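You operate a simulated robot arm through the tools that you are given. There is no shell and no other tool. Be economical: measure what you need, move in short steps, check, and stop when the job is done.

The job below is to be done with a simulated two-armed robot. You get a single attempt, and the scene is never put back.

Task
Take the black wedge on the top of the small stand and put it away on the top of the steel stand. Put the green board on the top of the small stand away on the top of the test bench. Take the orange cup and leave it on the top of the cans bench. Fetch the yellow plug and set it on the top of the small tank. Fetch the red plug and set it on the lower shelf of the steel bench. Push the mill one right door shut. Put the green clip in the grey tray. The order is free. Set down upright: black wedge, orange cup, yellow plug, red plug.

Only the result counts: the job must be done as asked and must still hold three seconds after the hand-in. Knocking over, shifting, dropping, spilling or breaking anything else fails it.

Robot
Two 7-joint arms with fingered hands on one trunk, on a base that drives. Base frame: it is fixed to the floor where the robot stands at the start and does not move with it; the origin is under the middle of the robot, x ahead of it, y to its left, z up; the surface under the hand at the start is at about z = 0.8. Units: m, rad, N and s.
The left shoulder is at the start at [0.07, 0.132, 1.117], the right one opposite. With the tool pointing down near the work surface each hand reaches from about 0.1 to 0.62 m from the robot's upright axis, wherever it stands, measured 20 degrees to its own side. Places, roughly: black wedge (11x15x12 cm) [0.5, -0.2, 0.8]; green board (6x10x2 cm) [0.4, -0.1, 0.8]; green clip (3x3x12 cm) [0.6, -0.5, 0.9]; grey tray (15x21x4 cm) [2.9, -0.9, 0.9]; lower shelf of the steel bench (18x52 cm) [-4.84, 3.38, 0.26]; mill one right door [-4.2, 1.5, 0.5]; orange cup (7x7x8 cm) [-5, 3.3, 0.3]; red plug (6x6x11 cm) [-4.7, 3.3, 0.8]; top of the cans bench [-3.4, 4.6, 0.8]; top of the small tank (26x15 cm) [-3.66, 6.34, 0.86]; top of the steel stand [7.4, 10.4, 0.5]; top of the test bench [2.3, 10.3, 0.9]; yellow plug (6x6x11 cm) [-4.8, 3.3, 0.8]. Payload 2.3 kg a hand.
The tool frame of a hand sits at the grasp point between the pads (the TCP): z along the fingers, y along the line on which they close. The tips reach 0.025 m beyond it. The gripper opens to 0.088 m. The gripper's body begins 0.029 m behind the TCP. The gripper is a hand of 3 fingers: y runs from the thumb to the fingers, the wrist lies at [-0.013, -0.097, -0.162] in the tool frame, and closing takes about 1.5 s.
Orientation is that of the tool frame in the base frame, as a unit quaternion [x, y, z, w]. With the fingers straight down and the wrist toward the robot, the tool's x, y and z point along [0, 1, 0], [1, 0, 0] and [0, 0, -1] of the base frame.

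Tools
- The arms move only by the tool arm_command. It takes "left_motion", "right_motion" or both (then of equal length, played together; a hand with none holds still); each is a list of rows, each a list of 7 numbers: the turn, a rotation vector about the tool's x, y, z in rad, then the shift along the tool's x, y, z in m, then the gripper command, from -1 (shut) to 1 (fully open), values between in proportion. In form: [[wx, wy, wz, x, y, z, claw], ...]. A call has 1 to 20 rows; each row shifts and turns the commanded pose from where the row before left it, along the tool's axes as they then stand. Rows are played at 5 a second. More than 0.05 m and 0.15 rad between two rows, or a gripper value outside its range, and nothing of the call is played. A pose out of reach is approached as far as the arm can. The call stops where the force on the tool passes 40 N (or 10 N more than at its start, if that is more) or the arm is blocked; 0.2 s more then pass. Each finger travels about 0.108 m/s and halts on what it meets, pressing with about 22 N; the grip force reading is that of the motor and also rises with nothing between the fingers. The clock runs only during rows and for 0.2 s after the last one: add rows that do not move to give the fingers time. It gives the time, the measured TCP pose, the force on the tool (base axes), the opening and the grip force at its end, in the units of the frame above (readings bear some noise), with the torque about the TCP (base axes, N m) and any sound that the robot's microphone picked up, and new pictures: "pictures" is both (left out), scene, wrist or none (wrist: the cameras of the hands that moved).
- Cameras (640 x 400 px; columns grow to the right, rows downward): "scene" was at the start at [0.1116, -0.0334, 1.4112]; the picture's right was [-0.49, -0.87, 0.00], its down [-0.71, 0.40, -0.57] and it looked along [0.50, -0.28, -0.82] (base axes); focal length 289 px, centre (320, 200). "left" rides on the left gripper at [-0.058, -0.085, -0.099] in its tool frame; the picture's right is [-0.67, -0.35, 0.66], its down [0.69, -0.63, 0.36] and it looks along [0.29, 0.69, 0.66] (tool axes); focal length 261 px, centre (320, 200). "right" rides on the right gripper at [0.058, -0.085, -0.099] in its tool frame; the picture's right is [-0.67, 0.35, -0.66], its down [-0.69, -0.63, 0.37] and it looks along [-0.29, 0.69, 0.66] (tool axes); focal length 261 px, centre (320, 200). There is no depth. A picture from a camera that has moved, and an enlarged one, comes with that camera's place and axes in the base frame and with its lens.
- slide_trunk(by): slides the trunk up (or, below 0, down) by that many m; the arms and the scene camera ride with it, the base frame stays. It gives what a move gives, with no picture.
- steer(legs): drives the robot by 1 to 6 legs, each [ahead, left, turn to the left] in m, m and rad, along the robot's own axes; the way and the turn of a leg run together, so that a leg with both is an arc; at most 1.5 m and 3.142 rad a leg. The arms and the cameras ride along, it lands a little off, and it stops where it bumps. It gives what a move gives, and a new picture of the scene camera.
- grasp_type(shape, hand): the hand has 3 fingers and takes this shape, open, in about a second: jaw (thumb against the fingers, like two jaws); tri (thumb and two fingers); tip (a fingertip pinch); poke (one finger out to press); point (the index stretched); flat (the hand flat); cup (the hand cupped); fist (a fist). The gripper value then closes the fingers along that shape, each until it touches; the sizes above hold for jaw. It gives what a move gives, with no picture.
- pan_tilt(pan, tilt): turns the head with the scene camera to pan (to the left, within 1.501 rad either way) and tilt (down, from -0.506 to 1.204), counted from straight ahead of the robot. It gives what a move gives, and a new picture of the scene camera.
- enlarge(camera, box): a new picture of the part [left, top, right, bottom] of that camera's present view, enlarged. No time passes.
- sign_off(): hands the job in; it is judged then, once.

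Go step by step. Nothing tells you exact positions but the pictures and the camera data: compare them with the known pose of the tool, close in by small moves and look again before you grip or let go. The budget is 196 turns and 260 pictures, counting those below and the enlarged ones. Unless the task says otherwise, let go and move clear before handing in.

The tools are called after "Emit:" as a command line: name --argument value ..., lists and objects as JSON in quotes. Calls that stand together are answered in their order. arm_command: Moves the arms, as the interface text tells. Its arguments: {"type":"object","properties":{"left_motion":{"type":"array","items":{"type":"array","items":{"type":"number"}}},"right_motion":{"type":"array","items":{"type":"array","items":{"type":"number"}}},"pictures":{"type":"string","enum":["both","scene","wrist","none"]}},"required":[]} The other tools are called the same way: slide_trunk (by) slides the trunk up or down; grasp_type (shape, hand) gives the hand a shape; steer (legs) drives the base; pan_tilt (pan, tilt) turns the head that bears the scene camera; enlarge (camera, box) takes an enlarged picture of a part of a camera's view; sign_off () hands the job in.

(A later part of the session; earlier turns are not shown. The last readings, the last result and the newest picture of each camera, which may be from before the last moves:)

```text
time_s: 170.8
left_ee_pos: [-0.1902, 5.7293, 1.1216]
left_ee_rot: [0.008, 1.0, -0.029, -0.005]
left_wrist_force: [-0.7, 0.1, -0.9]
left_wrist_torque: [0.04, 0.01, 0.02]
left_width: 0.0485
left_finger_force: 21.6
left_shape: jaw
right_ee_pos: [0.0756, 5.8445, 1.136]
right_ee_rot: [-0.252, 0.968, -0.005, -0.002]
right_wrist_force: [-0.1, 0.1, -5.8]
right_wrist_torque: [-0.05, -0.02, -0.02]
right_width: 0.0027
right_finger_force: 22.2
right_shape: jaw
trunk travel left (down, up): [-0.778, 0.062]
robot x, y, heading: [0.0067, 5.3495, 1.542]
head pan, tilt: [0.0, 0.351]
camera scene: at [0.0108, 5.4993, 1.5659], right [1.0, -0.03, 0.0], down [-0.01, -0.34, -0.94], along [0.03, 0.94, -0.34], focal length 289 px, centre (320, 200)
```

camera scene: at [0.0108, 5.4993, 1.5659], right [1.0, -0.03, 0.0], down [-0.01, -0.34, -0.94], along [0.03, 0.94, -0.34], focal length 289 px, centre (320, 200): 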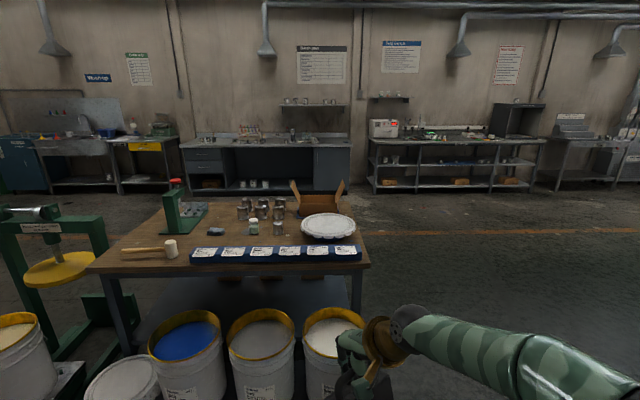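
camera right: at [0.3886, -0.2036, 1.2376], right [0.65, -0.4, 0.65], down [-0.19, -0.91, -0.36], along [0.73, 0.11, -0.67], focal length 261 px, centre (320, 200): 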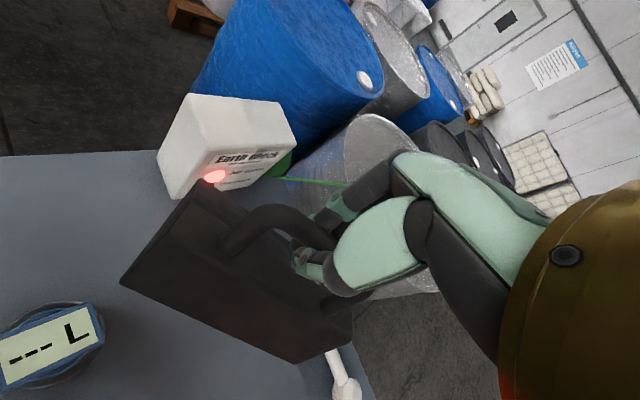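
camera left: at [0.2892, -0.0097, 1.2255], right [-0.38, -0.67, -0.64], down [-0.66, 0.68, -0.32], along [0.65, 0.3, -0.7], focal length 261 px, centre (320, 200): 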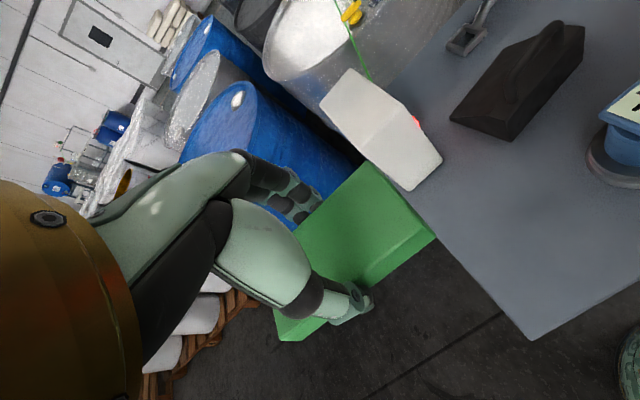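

The test bench is the one on the right with a white box on it. I zoom in to pick a free spot.

Emit:
enlarge --camera "scene" --box '[360, 90, 560, 215]'

Emit:
steer --legs '[[0, -1.45, 0.02], [0.3, -0.7, 0], [1.4, 0, 0], [1.2, 0, 0]]'

```text
3.20 times, centred on (460, 152) of scene
camera zoom: at [0.0108, 5.4993, 1.5659], right [1.0, -0.03, 0.0], down [-0.01, -0.34, -0.94], along [0.03, 0.94, -0.34], focal length 926 px, centre (-128, 352)
```

zoom: 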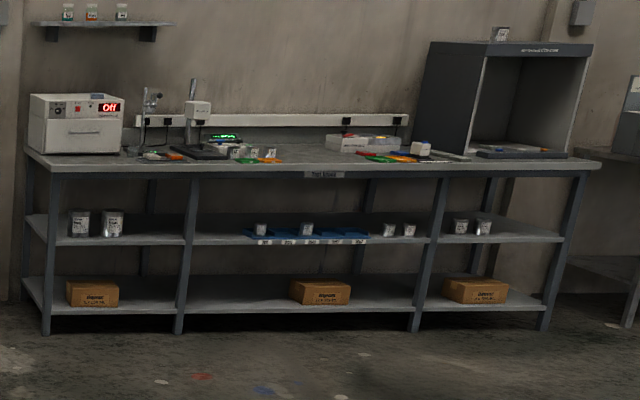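

```text
time_s: 193.8
left_ee_pos: [1.8035, 8.5783, 1.1211]
left_ee_rot: [-0.029, 0.999, -0.029, -0.005]
left_wrist_force: [0.6, 0.0, -0.1]
left_wrist_torque: [0.02, 0.02, 0.01]
left_width: 0.0487
left_finger_force: 21.8
left_shape: jaw
right_ee_pos: [2.0588, 8.712, 1.1361]
right_ee_rot: [-0.289, 0.957, -0.005, -0.003]
right_wrist_force: [0.1, 0.4, -4.7]
right_wrist_torque: [-0.01, -0.02, 0.0]
right_width: 0.0029
right_finger_force: 22.0
right_shape: jaw
trunk travel left (down, up): [-0.778, 0.062]
robot x, y, heading: [2.0298, 8.2186, 1.616]
head pan, tilt: [0.0, 0.351]
camera scene: at [2.0207, 8.3641, 1.5659], right [1.0, 0.05, 0.0], down [0.02, -0.34, -0.94], along [-0.04, 0.94, -0.34], focal length 289 px, centre (320, 200)
```

scene: 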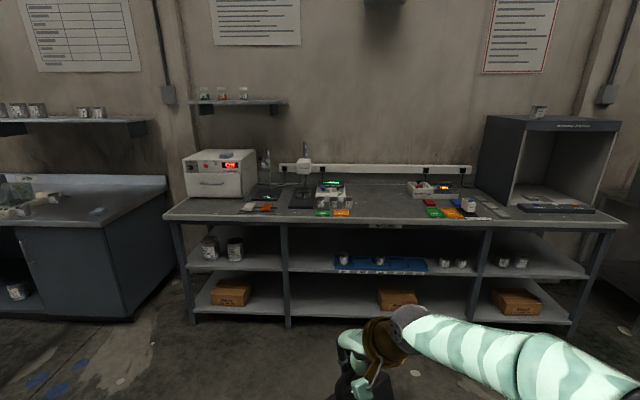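

There's a free patch mid-bench near (2.33, 10.0). I drive up to the bench.

Emit:
steer --legs '[[0, 0, -0.045], [0.6, -0.42, 0], [0.5, 0, 0]]'

Emit:
pan_tilt --pan 0.1 --tilt 0.75

```text
time_s: 200.7
left_ee_pos: [2.246, 9.6942, 1.1216]
left_ee_rot: [0.0, 1.0, -0.028, -0.005]
left_wrist_force: [-0.6, 0.0, -0.8]
left_wrist_torque: [0.02, -0.02, -0.01]
left_width: 0.0485
left_finger_force: 21.6
left_shape: jaw
right_ee_pos: [2.5085, 9.8158, 1.1363]
right_ee_rot: [-0.262, 0.965, -0.005, -0.002]
right_wrist_force: [0.3, -0.1, -5.6]
right_wrist_torque: [-0.03, 0.0, -0.01]
right_width: 0.0029
right_finger_force: 22.0
right_shape: jaw
trunk travel left (down, up): [-0.778, 0.062]
robot x, y, heading: [2.4521, 9.3245, 1.564]
head pan, tilt: [0.0, 0.351]
camera scene: at [2.4517, 9.4688, 1.5661], right [1.0, -0.01, 0.0], down [0.0, -0.34, -0.94], along [0.01, 0.94, -0.34], focal length 289 px, centre (320, 200)
```

scene: 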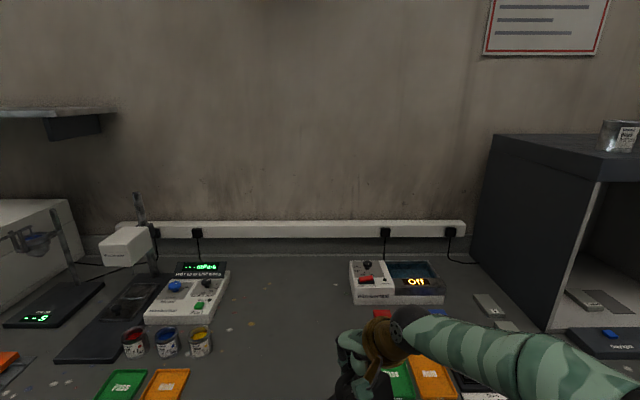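

```text
time_s: 201.6
left_ee_pos: [2.2465, 9.6959, 1.1205]
left_ee_rot: [-0.001, 1.0, -0.028, -0.005]
left_wrist_force: [-0.2, -1.2, -0.7]
left_wrist_torque: [0.0, 0.03, -0.01]
left_width: 0.0487
left_finger_force: 22.2
left_shape: jaw
right_ee_pos: [2.5084, 9.8174, 1.1344]
right_ee_rot: [-0.262, 0.965, -0.005, -0.003]
right_wrist_force: [0.6, 0.7, -5.0]
right_wrist_torque: [0.03, 0.02, 0.0]
right_width: 0.0031
right_finger_force: 22.3
right_shape: jaw
trunk travel left (down, up): [-0.778, 0.062]
robot x, y, heading: [2.4531, 9.3267, 1.563]
head pan, tilt: [0.099, 0.75]
camera scene: at [2.4434, 9.4612, 1.5302], right [1.0, 0.09, 0.0], down [0.06, -0.68, -0.73], along [-0.07, 0.73, -0.68], focal length 289 px, centre (320, 200)
```

scene: 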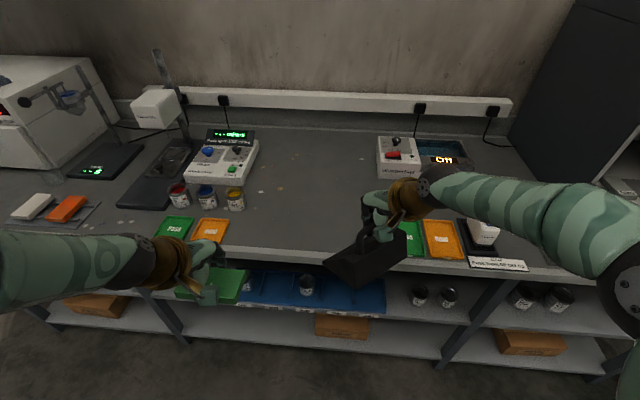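

The free patch around (2.31, 10.1) is clear. I drive in 0.3 m and lower the left hand with the board.

Emit:
steer --legs '[[0.3, 0, 0]]'

Emit:
arm_command --left_motion '[[0, 0, 0, -0.03, 0.03, 0.02, -1], [0, 0, 0, -0.03, 0.03, 0.02, -1], [0, 0, 0, 0, 0.03, 0.03, -1], [0, 0, 0, 0, 0, 0.04, -1], [0, 0, 0, 0, 0, 0, -1]]'

```text
time_s: 203.6
left_ee_pos: [2.2476, 9.9836, 1.1217]
left_ee_rot: [0.0, 1.0, -0.028, -0.005]
left_wrist_force: [0.7, -0.4, -0.9]
left_wrist_torque: [0.01, -0.02, 0.01]
left_width: 0.0487
left_finger_force: 21.8
left_shape: jaw
right_ee_pos: [2.5104, 10.1045, 1.1375]
right_ee_rot: [-0.264, 0.965, -0.005, -0.002]
right_wrist_force: [1.0, 0.1, -4.8]
right_wrist_torque: [0.0, 0.01, 0.01]
right_width: 0.0028
right_finger_force: 22.0
right_shape: jaw
trunk travel left (down, up): [-0.778, 0.062]
robot x, y, heading: [2.4552, 9.6153, 1.563]
head pan, tilt: [0.099, 0.75]
camera scene: at [2.446, 9.7479, 1.5305], right [1.0, 0.09, 0.0], down [0.06, -0.68, -0.73], along [-0.07, 0.73, -0.68], focal length 289 px, centre (320, 200)
```

scene: 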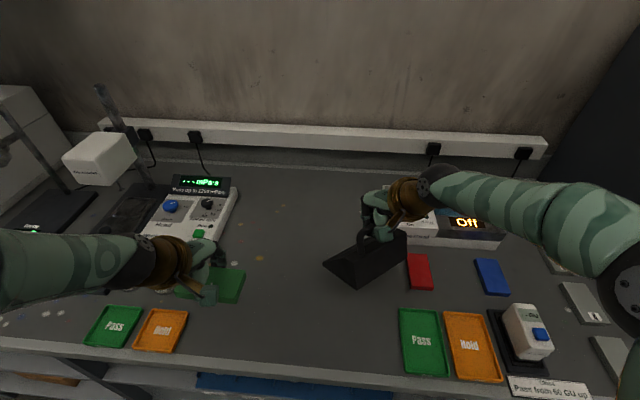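

```text
time_s: 204.8
left_ee_pos: [2.3035, 10.0685, 1.0027]
left_ee_rot: [0.0, 1.0, -0.029, -0.006]
left_wrist_force: [0.1, -0.4, -0.5]
left_wrist_torque: [-0.01, 0.0, -0.01]
left_width: 0.0487
left_finger_force: 21.7
left_shape: jaw
right_ee_pos: [2.5114, 10.1065, 1.1359]
right_ee_rot: [-0.263, 0.965, -0.006, -0.002]
right_wrist_force: [0.8, -0.1, -6.1]
right_wrist_torque: [-0.03, 0.02, 0.02]
right_width: 0.0027
right_finger_force: 21.5
right_shape: jaw
trunk travel left (down, up): [-0.778, 0.062]
robot x, y, heading: [2.4564, 9.616, 1.566]
head pan, tilt: [0.099, 0.75]
camera scene: at [2.4469, 9.7505, 1.5303], right [1.0, 0.09, 0.0], down [0.06, -0.68, -0.73], along [-0.07, 0.73, -0.68], focal length 289 px, centre (320, 200)
camera left: at [2.3643, 9.9896, 1.1069], right [0.66, -0.38, -0.64], down [-0.69, -0.65, -0.32], along [-0.29, 0.66, -0.7], focal length 261 px, centre (320, 200)
```

scene: 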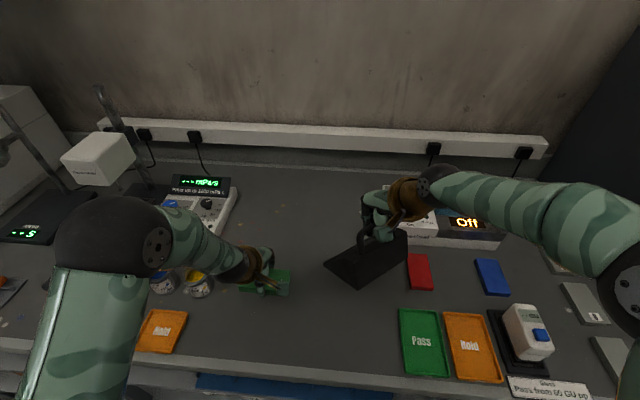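
left: 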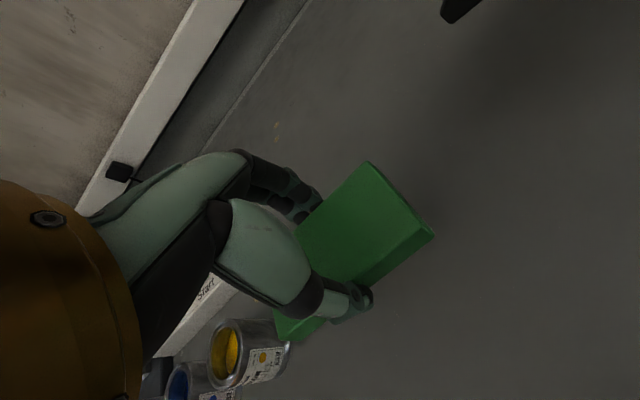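

I level the hand, shift slightly right away from the paint pot, and lower.

Emit:
arm_command --left_motion '[[-0.056, -0.01, 0, -0.025, 0, 0, -1], [0, 0, 0, 0, 0, 0.03, -1], [0, 0, 0, 0, 0, 0.02, -1], [0, 0, 0, 0, 0, 0, -1]]'

Emit:
enlarge --camera "scene" --box '[150, 220, 390, 370]'

```text
time_s: 205.8
left_ee_pos: [2.3336, 10.0704, 0.9545]
left_ee_rot: [-0.002, 1.0, -0.001, -0.001]
left_wrist_force: [-0.4, -0.4, -0.5]
left_wrist_torque: [-0.02, 0.01, 0.01]
left_width: 0.0483
left_finger_force: 21.7
left_shape: jaw
right_ee_pos: [2.5111, 10.1064, 1.1365]
right_ee_rot: [-0.263, 0.965, -0.006, -0.002]
right_wrist_force: [0.1, -0.9, -6.6]
right_wrist_torque: [0.02, 0.04, 0.0]
right_width: 0.0028
right_finger_force: 21.6
right_shape: jaw
trunk travel left (down, up): [-0.778, 0.062]
robot x, y, heading: [2.4547, 9.6146, 1.562]
head pan, tilt: [0.099, 0.75]
camera scene: at [2.4462, 9.7509, 1.5302], right [1.0, 0.09, 0.0], down [0.06, -0.68, -0.73], along [-0.07, 0.73, -0.68], focal length 289 px, centre (320, 200)
camera left: at [2.3923, 9.9851, 1.0555], right [0.67, -0.35, -0.66], down [-0.69, -0.63, -0.36], along [-0.29, 0.69, -0.66], focal length 261 px, centre (320, 200)
```

scene: 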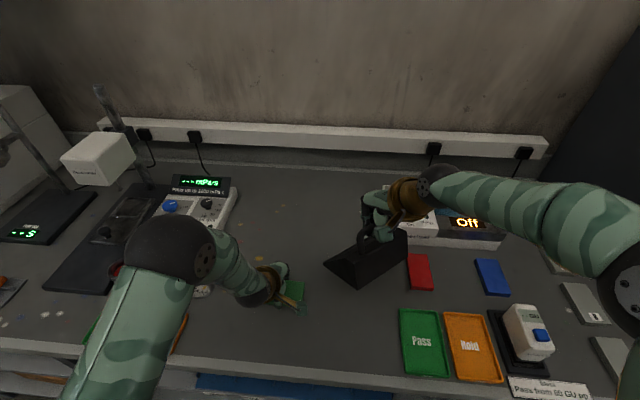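
left: 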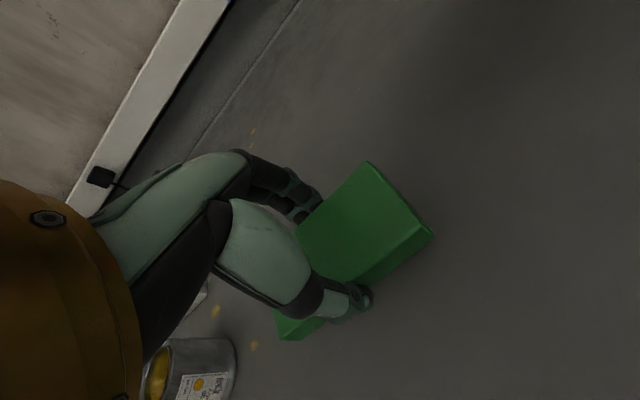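

```text
2.67 times, centred on (270, 295) of scene
camera zoom: at [2.4462, 9.7509, 1.5302], right [1.0, 0.09, 0.0], down [0.06, -0.68, -0.73], along [-0.07, 0.73, -0.68], focal length 772 px, centre (453, -53)
```

zoom: 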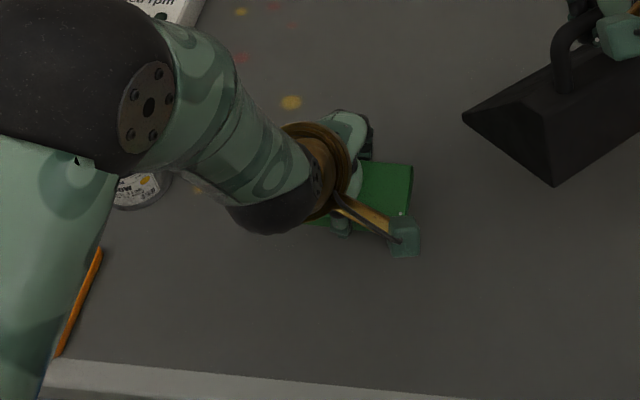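

Clear around. I lower in small steps until contact.

Emit:
arm_command --left_motion '[[0, 0, 0, 0, 0, 0.012, -1], [0, 0, 0, 0, 0, 0.012, -1], [0, 0, 0, 0, 0, 0.008, -1], [0, 0, 0, 0, 0, 0, -1]]' --pictures "wrist"

```text
time_s: 206.8
left_ee_pos: [2.3329, 10.0728, 0.9239]
left_ee_rot: [-0.001, 1.0, -0.001, 0.0]
left_wrist_force: [0.5, 0.2, -0.5]
left_wrist_torque: [-0.01, -0.01, 0.0]
left_width: 0.0485
left_finger_force: 21.6
left_shape: jaw
right_ee_pos: [2.512, 10.1078, 1.1368]
right_ee_rot: [-0.263, 0.965, -0.006, -0.002]
right_wrist_force: [-0.5, -0.6, -5.6]
right_wrist_torque: [-0.01, 0.02, 0.01]
right_width: 0.0025
right_finger_force: 21.6
right_shape: jaw
trunk travel left (down, up): [-0.778, 0.062]
robot x, y, heading: [2.4557, 9.6182, 1.562]
head pan, tilt: [0.099, 0.75]
camera left: at [2.3913, 9.9867, 1.0228], right [0.67, -0.35, -0.66], down [-0.69, -0.63, -0.36], along [-0.29, 0.69, -0.66], focal length 261 px, centre (320, 200)
```

left: 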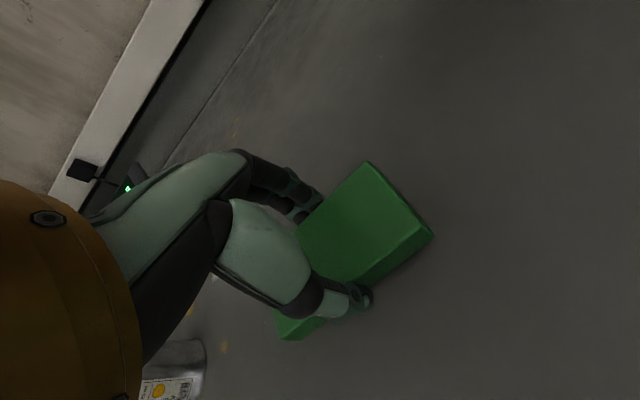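

Emit:
arm_command --left_motion '[[0, 0, 0, 0, 0, 0.008, -1], [0, 0, 0, 0, 0, 0.006, -1], [0, 0, 0, 0, 0, 0, -1]]' --pictures "none"

```text
time_s: 207.6
left_ee_pos: [2.3316, 10.0702, 0.9094]
left_ee_rot: [-0.001, 1.0, 0.0, -0.001]
left_wrist_force: [0.1, -0.7, -0.1]
left_wrist_torque: [0.03, 0.05, 0.0]
left_width: 0.0485
left_finger_force: 22.2
left_shape: jaw
right_ee_pos: [2.5111, 10.1077, 1.1354]
right_ee_rot: [-0.263, 0.965, -0.006, -0.001]
right_wrist_force: [0.2, -0.5, -4.8]
right_wrist_torque: [-0.04, 0.02, 0.03]
right_width: 0.0029
right_finger_force: 22.4
right_shape: jaw
trunk travel left (down, up): [-0.778, 0.062]
robot x, y, heading: [2.4573, 9.6128, 1.562]
head pan, tilt: [0.099, 0.75]
```

Emit:
arm_command --left_motion '[[0, 0, 0, 0, 0, 0.008, -1], [0, 0, 0, 0, 0, 0.006, -1], [0, 0, 0, 0, 0, 0, -1]]' --pictures "wrist"

```text
time_s: 208.2
left_ee_pos: [2.332, 10.0701, 0.9061]
left_ee_rot: [-0.002, 1.0, 0.011, -0.001]
left_wrist_force: [1.3, -3.6, 29.1]
left_wrist_torque: [-1.1, -0.06, 0.01]
left_width: 0.0469
left_finger_force: 21.5
left_shape: jaw
right_ee_pos: [2.5138, 10.1014, 1.1376]
right_ee_rot: [-0.264, 0.965, -0.005, -0.001]
right_wrist_force: [-0.3, -0.1, -5.4]
right_wrist_torque: [0.02, -0.01, -0.02]
right_width: 0.0029
right_finger_force: 22.6
right_shape: jaw
trunk travel left (down, up): [-0.778, 0.062]
robot x, y, heading: [2.453, 9.6148, 1.56]
head pan, tilt: [0.099, 0.75]
stopped in row 3 (left hand): the force on the tool passed its limit at 43 N (the readings are from after the stop); the commanded pose is now the measured one
camera left: at [2.3918, 9.9831, 1.0034], right [0.67, -0.33, -0.66], down [-0.68, -0.62, -0.38], along [-0.29, 0.71, -0.64], focal length 261 px, centre (320, 200)
```

left: 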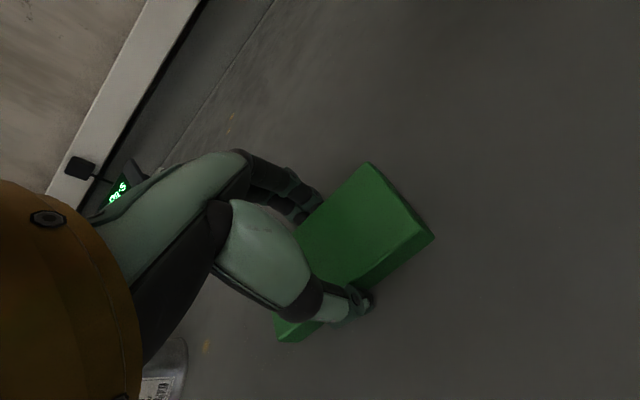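

Contact. I ease up 3 mm, open, and lift away.

Emit:
arm_command --left_motion '[[0, 0, 0, 0, 0, -0.003, -1], [0, 0, 0, 0, 0, 0, 0.2], [0, 0, 0, 0, 0, 0, 1], [0, 0, 0, 0, 0, 0, 1], [0, 0, 0, 0, 0, 0, 1], [0, 0, 0, 0, 0, -0.03, 1], [0, 0, 0, 0, 0, -0.05, 1], [0, 0, 0, 0, 0, -0.05, 1], [0, 0, 0, 0, 0, -0.05, 1], [0, 0, 0, 0, 0, 0, 1]]'

```text
time_s: 210.4
left_ee_pos: [2.333, 10.0691, 1.0839]
left_ee_rot: [-0.001, 1.0, 0.005, -0.001]
left_wrist_force: [-0.5, 0.0, 0.0]
left_wrist_torque: [0.02, -0.01, 0.01]
left_width: 0.0879
left_finger_force: 0.1
left_shape: jaw
right_ee_pos: [2.5119, 10.1077, 1.136]
right_ee_rot: [-0.263, 0.965, -0.007, -0.002]
right_wrist_force: [-1.6, 1.2, -5.0]
right_wrist_torque: [0.0, -0.02, 0.01]
right_width: 0.0027
right_finger_force: 22.3
right_shape: jaw
trunk travel left (down, up): [-0.778, 0.062]
robot x, y, heading: [2.4533, 9.6166, 1.561]
head pan, tilt: [0.099, 0.75]
camera scene: at [2.4462, 9.7512, 1.5302], right [1.0, 0.09, 0.0], down [0.06, -0.68, -0.73], along [-0.07, 0.73, -0.68], focal length 289 px, centre (320, 200)
camera left: at [2.3924, 9.9838, 1.1831], right [0.67, -0.34, -0.66], down [-0.68, -0.63, -0.37], along [-0.29, 0.7, -0.65], focal length 261 px, centre (320, 200)
```

scene: 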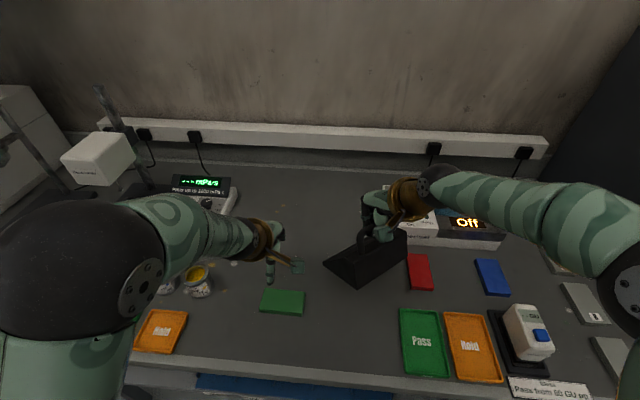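
left: 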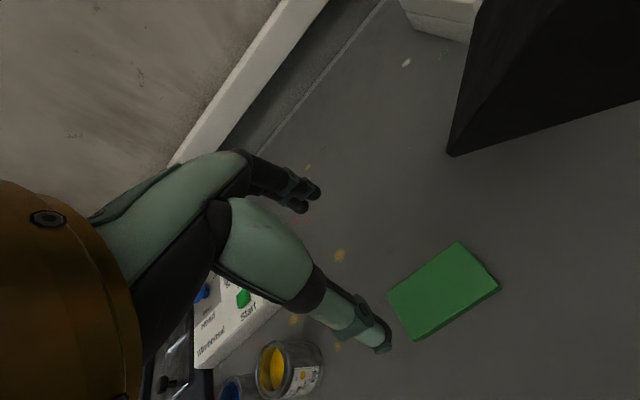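

The board lies flat on the bench. I back away and look toward the steel stand.

Emit:
steer --legs '[[-0.7, 0, 0]]'

Emit:
arm_command --left_motion '[[0, 0, 0, 0.03, -0.03, -0.02, 1], [0, 0, 0, 0.02, -0.04, -0.02, 1], [0, 0, 0, 0, -0.04, 0, 1]]' --pictures "none"

Emit:
pan_tilt --pan -1.3 --tilt 0.3

```text
time_s: 214.3
left_ee_pos: [2.3267, 9.367, 1.0837]
left_ee_rot: [-0.003, 1.0, 0.005, 0.0]
left_wrist_force: [-0.9, 0.3, -0.1]
left_wrist_torque: [0.03, -0.01, 0.03]
left_width: 0.0877
left_finger_force: 0.1
left_shape: jaw
right_ee_pos: [2.504, 9.402, 1.135]
right_ee_rot: [-0.265, 0.964, -0.008, -0.002]
right_wrist_force: [-0.2, 0.4, -4.9]
right_wrist_torque: [0.02, -0.01, -0.01]
right_width: 0.003
right_finger_force: 22.4
right_shape: jaw
trunk travel left (down, up): [-0.778, 0.062]
robot x, y, heading: [2.4504, 8.9089, 1.563]
head pan, tilt: [0.099, 0.75]
camera scene: at [2.4406, 9.0475, 1.5301], right [1.0, 0.09, 0.0], down [0.06, -0.68, -0.73], along [-0.07, 0.73, -0.68], focal length 289 px, centre (320, 200)
```

scene: 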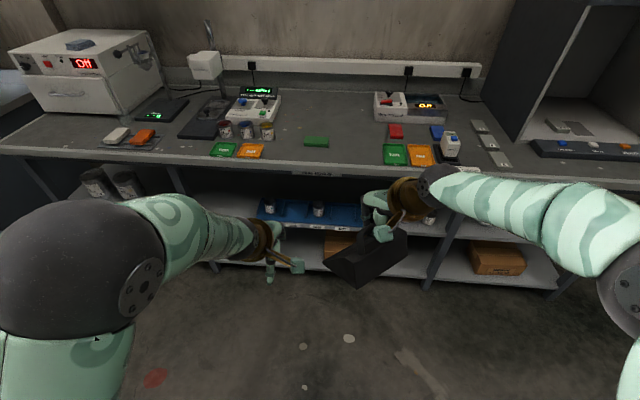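

```text
time_s: 215.1
left_ee_pos: [2.2761, 9.2849, 1.1204]
left_ee_rot: [-0.003, 1.0, 0.006, -0.001]
left_wrist_force: [-0.2, -0.1, -0.5]
left_wrist_torque: [0.0, -0.01, 0.02]
left_width: 0.0878
left_finger_force: 0.1
left_shape: jaw
left hand out of reach, approached as far as the arm can: row 3
right_ee_pos: [2.5056, 9.4026, 1.1361]
right_ee_rot: [-0.264, 0.965, -0.006, -0.001]
right_wrist_force: [0.6, 0.5, -5.2]
right_wrist_torque: [-0.05, -0.02, -0.01]
right_width: 0.0027
right_finger_force: 22.3
right_shape: jaw
trunk travel left (down, up): [-0.778, 0.062]
robot x, y, heading: [2.4435, 8.9067, 1.568]
head pan, tilt: [0.099, 0.75]
```

```text
time_s: 216.6
left_ee_pos: [2.2771, 9.2868, 1.1208]
left_ee_rot: [-0.004, 1.0, 0.006, -0.002]
left_wrist_force: [0.2, -0.3, 0.2]
left_wrist_torque: [-0.03, 0.03, -0.01]
left_width: 0.0878
left_finger_force: 0.1
left_shape: jaw
right_ee_pos: [2.5047, 9.4029, 1.1355]
right_ee_rot: [-0.266, 0.964, -0.006, -0.002]
right_wrist_force: [-0.7, 0.3, -6.3]
right_wrist_torque: [0.0, 0.02, 0.01]
right_width: 0.0029
right_finger_force: 22.7
right_shape: jaw
trunk travel left (down, up): [-0.778, 0.062]
robot x, y, heading: [2.4504, 8.9087, 1.567]
head pan, tilt: [-1.3, 0.3]
camera scene: at [2.5384, 8.9879, 1.5706], right [0.26, -0.96, 0.0], down [-0.29, -0.08, -0.96], along [0.92, 0.25, -0.3], focal length 289 px, centre (320, 200)
```

scene: 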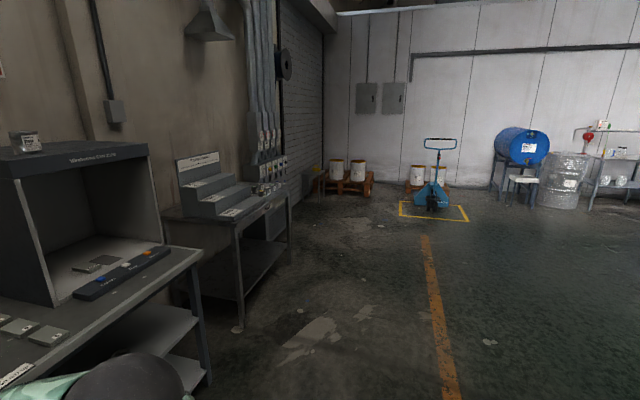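

I zoom in to identify the steel stand.

Emit:
enlarge --camera "scene" --box '[270, 140, 390, 215]'

Emit:
steer --legs '[[0, 0, -1.567], [1.4, -0.2, 0], [1.4, 0, 0]]'

Emit:
pan_tilt --pan 0.4 --tilt 0.4

```text
5.33 times, centred on (330, 178) of scene
camera zoom: at [2.5384, 8.9879, 1.5706], right [0.26, -0.96, 0.0], down [-0.29, -0.08, -0.96], along [0.92, 0.25, -0.3], focal length 1543 px, centre (267, 320)
```

zoom: 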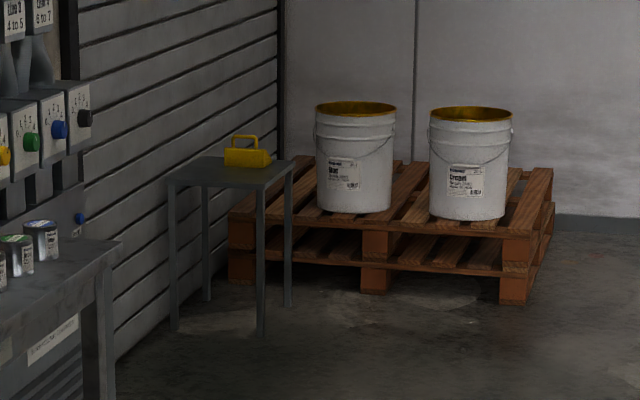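

```text
time_s: 234.3
left_ee_pos: [5.6845, 8.859, 1.121]
left_ee_rot: [0.709, 0.705, 0.005, 0.003]
left_wrist_force: [-1.2, -0.6, 0.2]
left_wrist_torque: [-0.01, -0.04, 0.0]
left_width: 0.0877
left_finger_force: 0.1
left_shape: jaw
right_ee_pos: [5.7975, 8.63, 1.1362]
right_ee_rot: [0.501, 0.866, -0.003, -0.005]
right_wrist_force: [-0.7, -0.6, -5.4]
right_wrist_torque: [0.03, 0.0, -0.02]
right_width: 0.0026
right_finger_force: 22.1
right_shape: jaw
trunk travel left (down, up): [-0.778, 0.062]
robot x, y, heading: [5.305, 8.6869, -0.016]
head pan, tilt: [-1.3, 0.3]
camera scene: at [5.3783, 8.6006, 1.5707], right [-0.97, -0.25, 0.0], down [-0.07, 0.29, -0.96], along [0.24, -0.92, -0.3], focal length 289 px, centre (320, 200)
```

scene: 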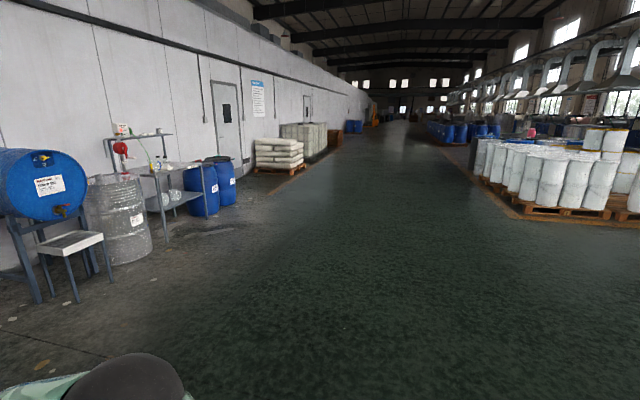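

```text
time_s: 236.1
left_ee_pos: [5.6849, 8.8592, 1.121]
left_ee_rot: [0.709, 0.705, 0.005, 0.003]
left_wrist_force: [0.0, 1.1, -0.5]
left_wrist_torque: [-0.02, 0.0, -0.02]
left_width: 0.0877
left_finger_force: 0.0
left_shape: jaw
right_ee_pos: [5.7977, 8.6295, 1.1359]
right_ee_rot: [0.5, 0.866, -0.002, -0.006]
right_wrist_force: [0.3, -0.3, -4.8]
right_wrist_torque: [0.02, 0.02, -0.01]
right_width: 0.0027
right_finger_force: 22.3
right_shape: jaw
trunk travel left (down, up): [-0.778, 0.062]
robot x, y, heading: [5.3058, 8.6902, -0.02]
head pan, tilt: [0.4, 0.4]
camera scene: at [5.4418, 8.7254, 1.5613], right [0.37, -0.93, 0.0], down [-0.36, -0.14, -0.92], along [0.85, 0.34, -0.39], focal length 289 px, centre (320, 200)
```

scene: 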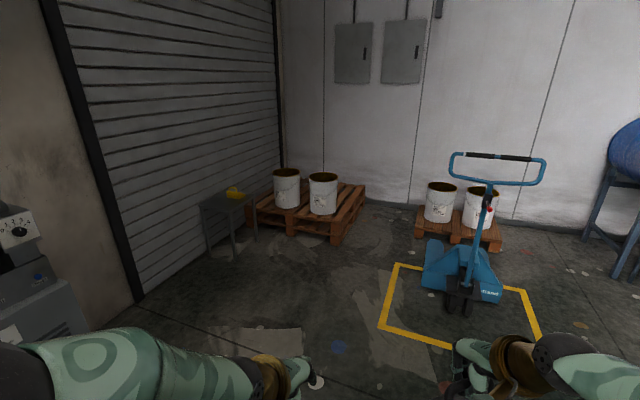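

The steel stand is small, with a yellow wedge on it. I drive nearer, face it from the south, and look down.

Emit:
steer --legs '[[1.35, 0.4, 0.02], [0.3, 0, 0], [0, 0, 1.571]]'

Emit:
pan_tilt --pan -0.2 --tilt 0.6

Emit:
enlarge --camera "scene" --box '[200, 60, 520, 260]'

```text
time_s: 248.8
left_ee_pos: [6.775, 9.4673, 1.1212]
left_ee_rot: [-0.04, 0.999, 0.006, -0.002]
left_wrist_force: [-0.6, -0.4, 0.4]
left_wrist_torque: [-0.04, 0.03, -0.01]
left_width: 0.0878
left_finger_force: 0.0
left_shape: jaw
right_ee_pos: [6.9932, 9.6002, 1.1359]
right_ee_rot: [-0.301, 0.954, -0.006, -0.001]
right_wrist_force: [-0.8, 0.1, -5.8]
right_wrist_torque: [0.04, 0.01, 0.0]
right_width: 0.0026
right_finger_force: 22.1
right_shape: jaw
trunk travel left (down, up): [-0.778, 0.062]
robot x, y, heading: [6.976, 9.1037, 1.64]
head pan, tilt: [0.4, 0.4]
camera scene: at [6.9287, 9.2416, 1.5613], right [0.89, 0.45, 0.0], down [0.18, -0.35, -0.92], along [-0.42, 0.82, -0.39], focal length 289 px, centre (320, 200)
```

scene: 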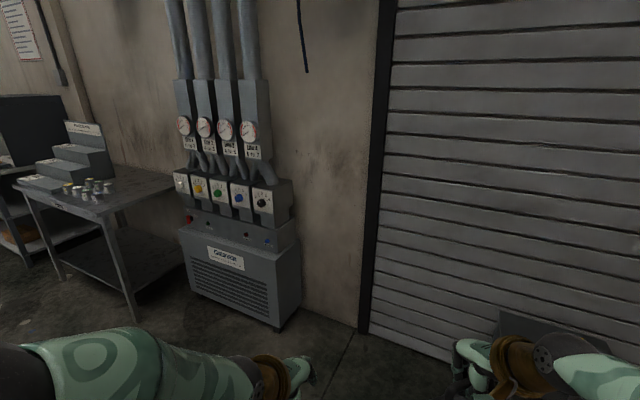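

```text
time_s: 249.8
left_ee_pos: [6.7742, 9.4681, 1.1213]
left_ee_rot: [-0.041, 0.999, 0.006, -0.002]
left_wrist_force: [0.2, 0.1, 0.1]
left_wrist_torque: [-0.04, -0.01, -0.01]
left_width: 0.0877
left_finger_force: 0.1
left_shape: jaw
right_ee_pos: [6.9916, 9.6001, 1.1374]
right_ee_rot: [-0.301, 0.954, -0.006, -0.001]
right_wrist_force: [-0.5, 0.3, -4.8]
right_wrist_torque: [-0.01, 0.02, -0.01]
right_width: 0.0026
right_finger_force: 22.1
right_shape: jaw
trunk travel left (down, up): [-0.778, 0.062]
robot x, y, heading: [6.9741, 9.1045, 1.639]
head pan, tilt: [-0.201, 0.6]
camera scene: at [6.9816, 9.2466, 1.5431], right [0.99, -0.13, 0.0], down [-0.07, -0.56, -0.82], along [0.11, 0.82, -0.57], focal length 289 px, centre (320, 200)
```

scene: 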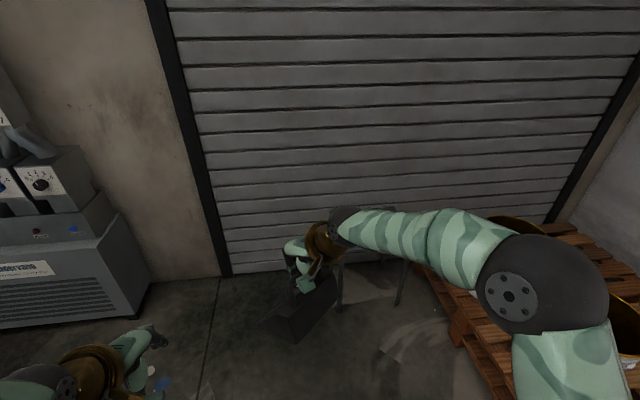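

```text
2.00 times, centred on (360, 160) of scene
camera zoom: at [6.9816, 9.2466, 1.5431], right [0.99, -0.13, 0.0], down [-0.07, -0.56, -0.82], along [0.11, 0.82, -0.57], focal length 579 px, centre (240, 280)
```

zoom: 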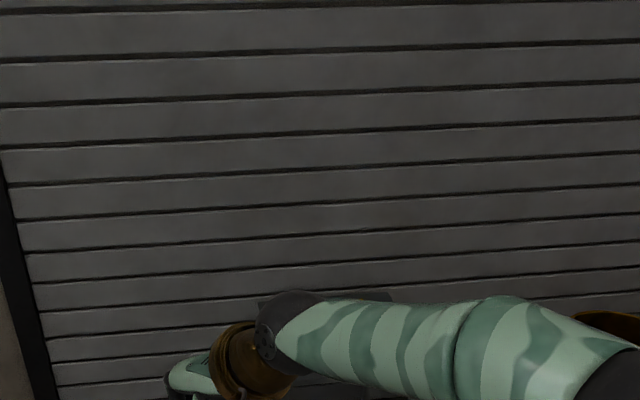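

The arm hides the stand. I shift right, lower the trunk, and look again.

Emit:
steer --legs '[[0, -0.45, -0.068]]'

Emit:
pan_tilt --pan 0.15 --tilt 0.7

Emit:
enlarge --camera "scene" --box '[160, 100, 480, 300]'

```text
time_s: 252.5
left_ee_pos: [7.2493, 9.4969, 1.1214]
left_ee_rot: [-0.005, 1.0, 0.006, 0.0]
left_wrist_force: [-0.7, 0.5, 0.3]
left_wrist_torque: [0.0, -0.04, 0.01]
left_width: 0.0877
left_finger_force: 0.1
left_shape: jaw
right_ee_pos: [7.4762, 9.6138, 1.1366]
right_ee_rot: [-0.267, 0.964, -0.007, -0.001]
right_wrist_force: [-0.4, 0.3, -4.9]
right_wrist_torque: [-0.02, 0.0, 0.01]
right_width: 0.0025
right_finger_force: 21.6
right_shape: jaw
trunk travel left (down, up): [-0.778, 0.062]
robot x, y, heading: [7.4235, 9.1197, 1.568]
head pan, tilt: [-0.201, 0.6]
camera scene: at [7.4401, 9.2614, 1.5431], right [0.98, -0.2, 0.0], down [-0.11, -0.55, -0.82], along [0.17, 0.81, -0.57], focal length 289 px, centre (320, 200)
```

scene: 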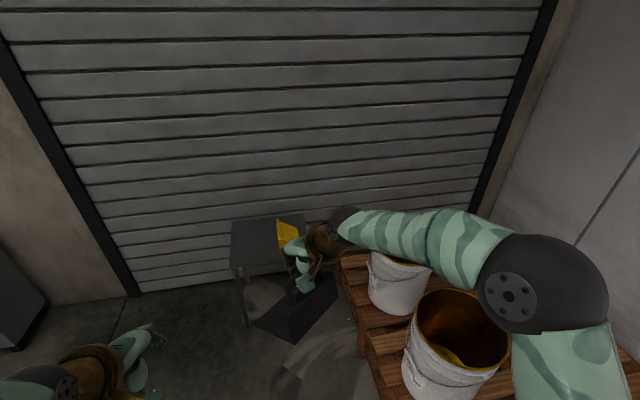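

```text
time_s: 253.3
left_ee_pos: [7.253, 9.4972, 1.1212]
left_ee_rot: [-0.006, 1.0, 0.006, -0.001]
left_wrist_force: [-0.9, -0.1, 0.9]
left_wrist_torque: [-0.05, 0.01, -0.01]
left_width: 0.0877
left_finger_force: 0.0
left_shape: jaw
right_ee_pos: [7.4795, 9.613, 1.1361]
right_ee_rot: [-0.267, 0.964, -0.007, -0.002]
right_wrist_force: [0.4, 0.1, -4.8]
right_wrist_torque: [-0.01, 0.02, 0.05]
right_width: 0.0027
right_finger_force: 21.4
right_shape: jaw
trunk travel left (down, up): [-0.778, 0.062]
robot x, y, heading: [7.4256, 9.1174, 1.575]
head pan, tilt: [0.15, 0.7]
camera scene: at [7.4129, 9.2588, 1.5345], right [0.99, 0.15, 0.0], down [0.1, -0.64, -0.76], along [-0.11, 0.76, -0.65], focal length 289 px, centre (320, 200)
```

scene: 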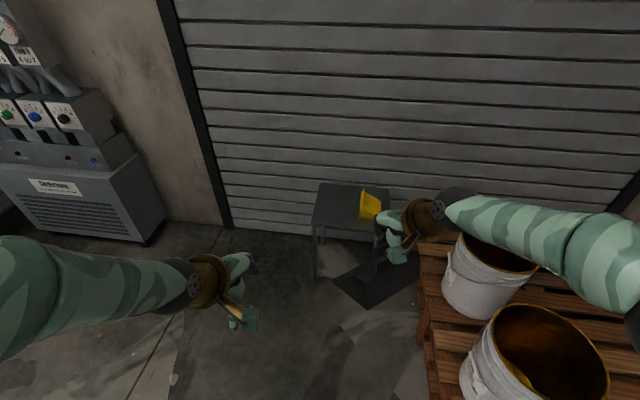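

```text
2.00 times, centred on (320, 200) of scene
camera zoom: at [7.4129, 9.2588, 1.5345], right [0.99, 0.15, 0.0], down [0.1, -0.64, -0.76], along [-0.11, 0.76, -0.65], focal length 579 px, centre (320, 200)
```

zoom: 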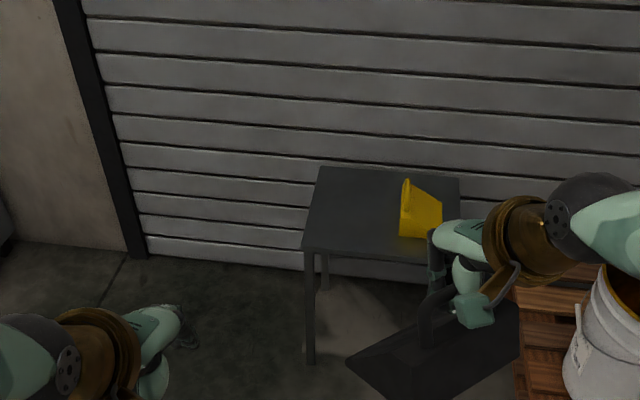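

The stand top spans about x 7.22–7.62, y 10.28–10.62, with the yellow wedge on the right part; the left part is free. I square the hand, drive in, and look.

Emit:
arm_command --right_motion '[[0, 0, 0.135, 0, 0, 0, -1], [0, 0, 0.135, 0, 0, 0, -1], [0, 0, 0.135, 0, 0, 0, -1], [0, 0, 0.135, 0, 0, 0, -1], [0, 0, 0, 0, 0, 0, -1]]' --pictures "wrist"

Emit:
steer --legs '[[0, 0.27, 0], [0.7, 0, 0]]'

```text
time_s: 254.5
left_ee_pos: [7.2522, 9.4966, 1.1218]
left_ee_rot: [-0.007, 1.0, 0.006, -0.001]
left_wrist_force: [-0.1, 0.5, 0.1]
left_wrist_torque: [-0.01, -0.01, 0.01]
left_width: 0.0874
left_finger_force: 0.0
left_shape: jaw
right_ee_pos: [7.4799, 9.6145, 1.1377]
right_ee_rot: [0.003, 1.0, -0.007, -0.005]
right_wrist_force: [0.6, 1.2, -6.2]
right_wrist_torque: [-0.02, 0.01, 0.0]
right_width: 0.0026
right_finger_force: 22.1
right_shape: jaw
trunk travel left (down, up): [-0.778, 0.062]
robot x, y, heading: [7.4248, 9.1173, 1.573]
head pan, tilt: [0.15, 0.7]
camera right: at [7.4231, 9.5313, 1.2388], right [0.68, 0.35, 0.64], down [0.68, -0.64, -0.37], along [0.28, 0.68, -0.67], focal length 261 px, centre (320, 200)
```

right: 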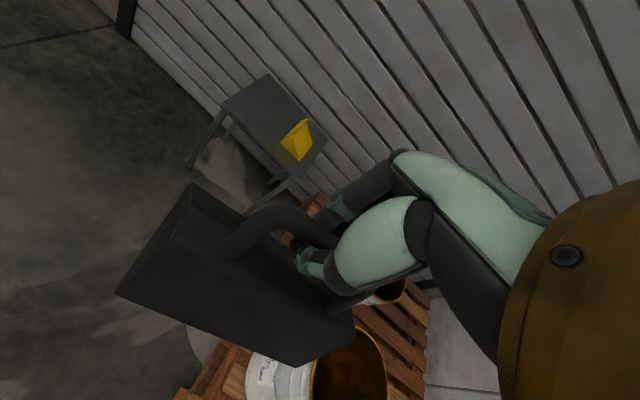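

```text
time_s: 259.9
left_ee_pos: [6.9769, 10.2048, 1.1218]
left_ee_rot: [-0.007, 1.0, 0.006, -0.001]
left_wrist_force: [0.2, 0.4, 0.1]
left_wrist_torque: [0.01, -0.01, 0.02]
left_width: 0.0875
left_finger_force: 0.0
left_shape: jaw
right_ee_pos: [7.2031, 10.3224, 1.1375]
right_ee_rot: [-0.001, 1.0, -0.007, -0.004]
right_wrist_force: [-0.1, -0.7, -4.6]
right_wrist_torque: [-0.03, 0.01, 0.01]
right_width: 0.0028
right_finger_force: 21.8
right_shape: jaw
trunk travel left (down, up): [-0.778, 0.062]
robot x, y, heading: [7.151, 9.8285, 1.573]
head pan, tilt: [0.15, 0.7]
camera scene: at [7.1382, 9.9649, 1.5346], right [0.99, 0.15, 0.0], down [0.1, -0.64, -0.76], along [-0.12, 0.76, -0.64], focal length 289 px, centre (320, 200)
```

scene: 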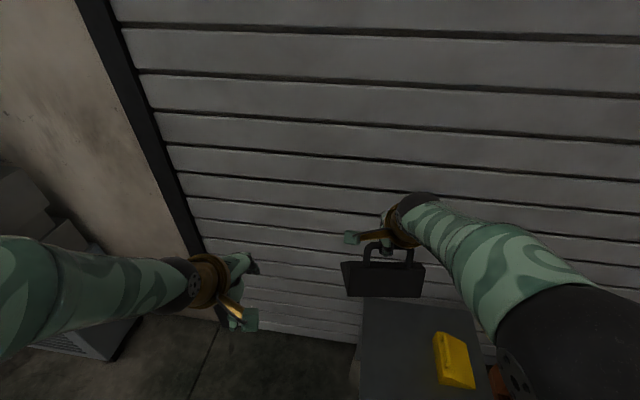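

Good view: the wedge hangs with its thin edge down, and the free left half is clear. I move over it and lower the trunk.

Emit:
steer --legs '[[0.06, 0, 0]]'

Emit:
arm_command --right_motion '[[0, 0, 0, -0.045, 0.01, 0, -1], [0, 0, 0, -0.045, 0.01, 0, -1], [0, 0, 0, -0.04, 0.02, 0, -1], [0, 0, 0, 0, 0.01, 0, -1], [0, 0, 0, 0, 0, 0, -1]]' --pictures "none"

Emit:
slide_trunk --by -0.38

Emit:
pan_tilt --pan -0.1 --tilt 0.8

```text
time_s: 260.9
left_ee_pos: [6.9762, 10.2532, 1.1249]
left_ee_rot: [-0.009, 1.0, 0.011, -0.001]
left_wrist_force: [-0.3, -0.3, -0.2]
left_wrist_torque: [0.02, -0.01, 0.0]
left_width: 0.0877
left_finger_force: 0.0
left_shape: jaw
right_ee_pos: [7.2034, 10.3721, 1.1434]
right_ee_rot: [-0.001, 1.0, 0.0, -0.007]
right_wrist_force: [-0.1, -2.5, -5.1]
right_wrist_torque: [-0.01, 0.02, 0.0]
right_width: 0.0026
right_finger_force: 22.3
right_shape: jaw
trunk travel left (down, up): [-0.778, 0.062]
robot x, y, heading: [7.1514, 9.8858, 1.58]
head pan, tilt: [0.15, 0.7]
camera scene: at [7.1379, 10.0125, 1.5357], right [0.99, 0.15, 0.0], down [0.1, -0.63, -0.77], along [-0.12, 0.76, -0.64], focal length 289 px, centre (320, 200)
```

scene: 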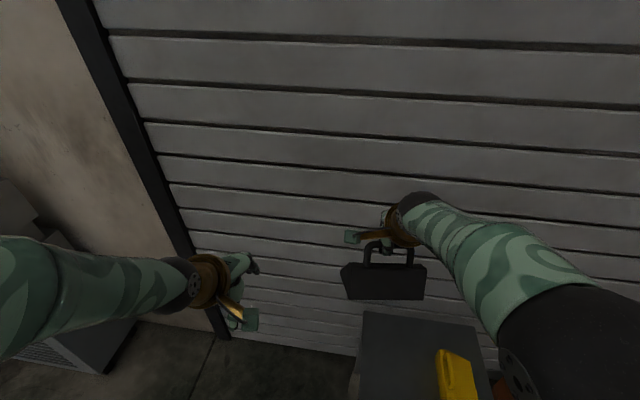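

```text
time_s: 262.1
left_ee_pos: [6.976, 10.2619, 1.1219]
left_ee_rot: [-0.009, 1.0, 0.006, -0.001]
left_wrist_force: [0.2, 0.2, 0.9]
left_wrist_torque: [0.01, 0.0, 0.03]
left_width: 0.0874
left_finger_force: 0.1
left_shape: jaw
right_ee_pos: [7.3328, 10.4309, 1.1365]
right_ee_rot: [-0.001, 1.0, -0.006, -0.007]
right_wrist_force: [0.0, -0.5, -5.1]
right_wrist_torque: [0.0, -0.01, -0.03]
right_width: 0.0027
right_finger_force: 22.6
right_shape: jaw
trunk travel left (down, up): [-0.778, 0.062]
robot x, y, heading: [7.1489, 9.8891, 1.576]
head pan, tilt: [0.15, 0.7]
```

```text
time_s: 265.8
left_ee_pos: [6.976, 10.262, 0.7417]
left_ee_rot: [-0.008, 1.0, 0.005, -0.001]
left_wrist_force: [0.5, 0.3, -0.2]
left_wrist_torque: [-0.01, 0.02, 0.01]
left_width: 0.088
left_finger_force: 0.0
left_shape: jaw
right_ee_pos: [7.3321, 10.4306, 0.7551]
right_ee_rot: [-0.001, 1.0, -0.005, -0.006]
right_wrist_force: [0.4, 0.1, -4.2]
right_wrist_torque: [-0.03, 0.0, 0.01]
right_width: 0.0025
right_finger_force: 22.0
right_shape: jaw
trunk travel left (down, up): [-0.398, 0.442]
robot x, y, heading: [7.152, 9.8891, 1.574]
head pan, tilt: [0.15, 0.7]
```

```text
time_s: 266.5
left_ee_pos: [6.9764, 10.2622, 0.7428]
left_ee_rot: [-0.009, 1.0, 0.006, -0.001]
left_wrist_force: [0.6, 0.8, -0.5]
left_wrist_torque: [-0.04, 0.02, -0.01]
left_width: 0.0877
left_finger_force: 0.1
left_shape: jaw
right_ee_pos: [7.3327, 10.4324, 0.7548]
right_ee_rot: [-0.001, 1.0, -0.006, -0.007]
right_wrist_force: [-0.2, 0.6, -5.0]
right_wrist_torque: [0.0, -0.01, -0.03]
right_width: 0.0025
right_finger_force: 22.6
right_shape: jaw
trunk travel left (down, up): [-0.398, 0.442]
robot x, y, heading: [7.1494, 9.8875, 1.576]
head pan, tilt: [-0.099, 0.799]
camera scene: at [7.1588, 10.0214, 1.1462], right [1.0, -0.09, 0.0], down [-0.07, -0.71, -0.7], along [0.06, 0.69, -0.72], focal length 289 px, centre (320, 200)
```

scene: 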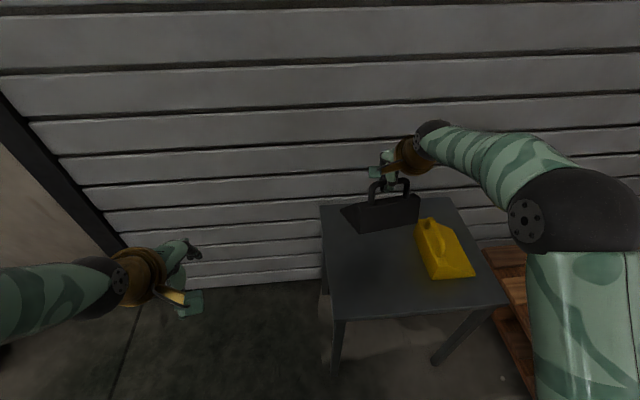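

Excellent view; the landing area is free. I lower by 7 cm and check.

Emit:
slide_trunk --by -0.07

Emit:
enlarge --camera "scene" --box '[280, 120, 520, 270]'

Emit:
enlarge --camera "right" --box '[0, 0, 640, 400]'

```text
time_s: 267.6
left_ee_pos: [6.9756, 10.262, 0.6711]
left_ee_rot: [-0.009, 1.0, 0.006, -0.001]
left_wrist_force: [-0.6, -0.1, -1.5]
left_wrist_torque: [0.03, -0.02, 0.02]
left_width: 0.0876
left_finger_force: 0.2
left_shape: jaw
right_ee_pos: [7.3329, 10.4312, 0.6845]
right_ee_rot: [0.0, 1.0, -0.005, -0.008]
right_wrist_force: [0.0, 0.4, -6.2]
right_wrist_torque: [-0.02, 0.02, 0.01]
right_width: 0.0026
right_finger_force: 22.0
right_shape: jaw
trunk travel left (down, up): [-0.328, 0.512]
robot x, y, heading: [7.1522, 9.8876, 1.577]
head pan, tilt: [-0.099, 0.799]
```

```text
2.67 times, centred on (400, 195) of scene
camera zoom: at [7.1589, 10.0211, 1.0762], right [1.0, -0.09, 0.0], down [-0.07, -0.71, -0.7], along [0.07, 0.69, -0.72], focal length 772 px, centre (107, 213)
```

zoom: 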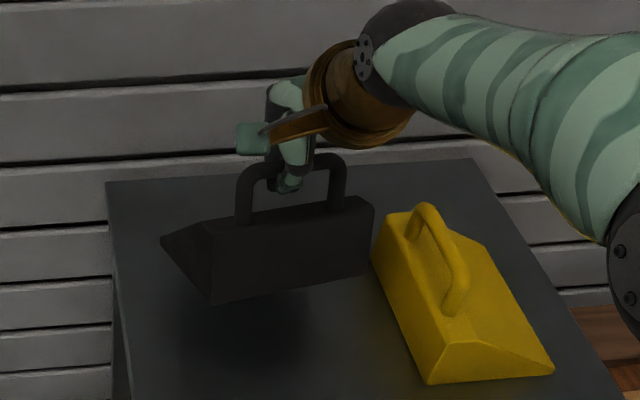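

```text
1.00 times, centred on (320, 200) of right (not enlarged: the box is as wide or as high as the picture)
camera zoom: at [7.2764, 10.3472, 0.7866], right [0.68, 0.36, 0.64], down [0.68, -0.63, -0.37], along [0.28, 0.69, -0.67], focal length 261 px, centre (320, 200)
```

zoom: 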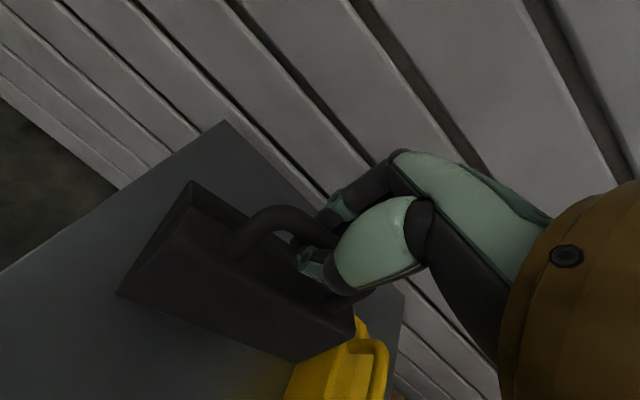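

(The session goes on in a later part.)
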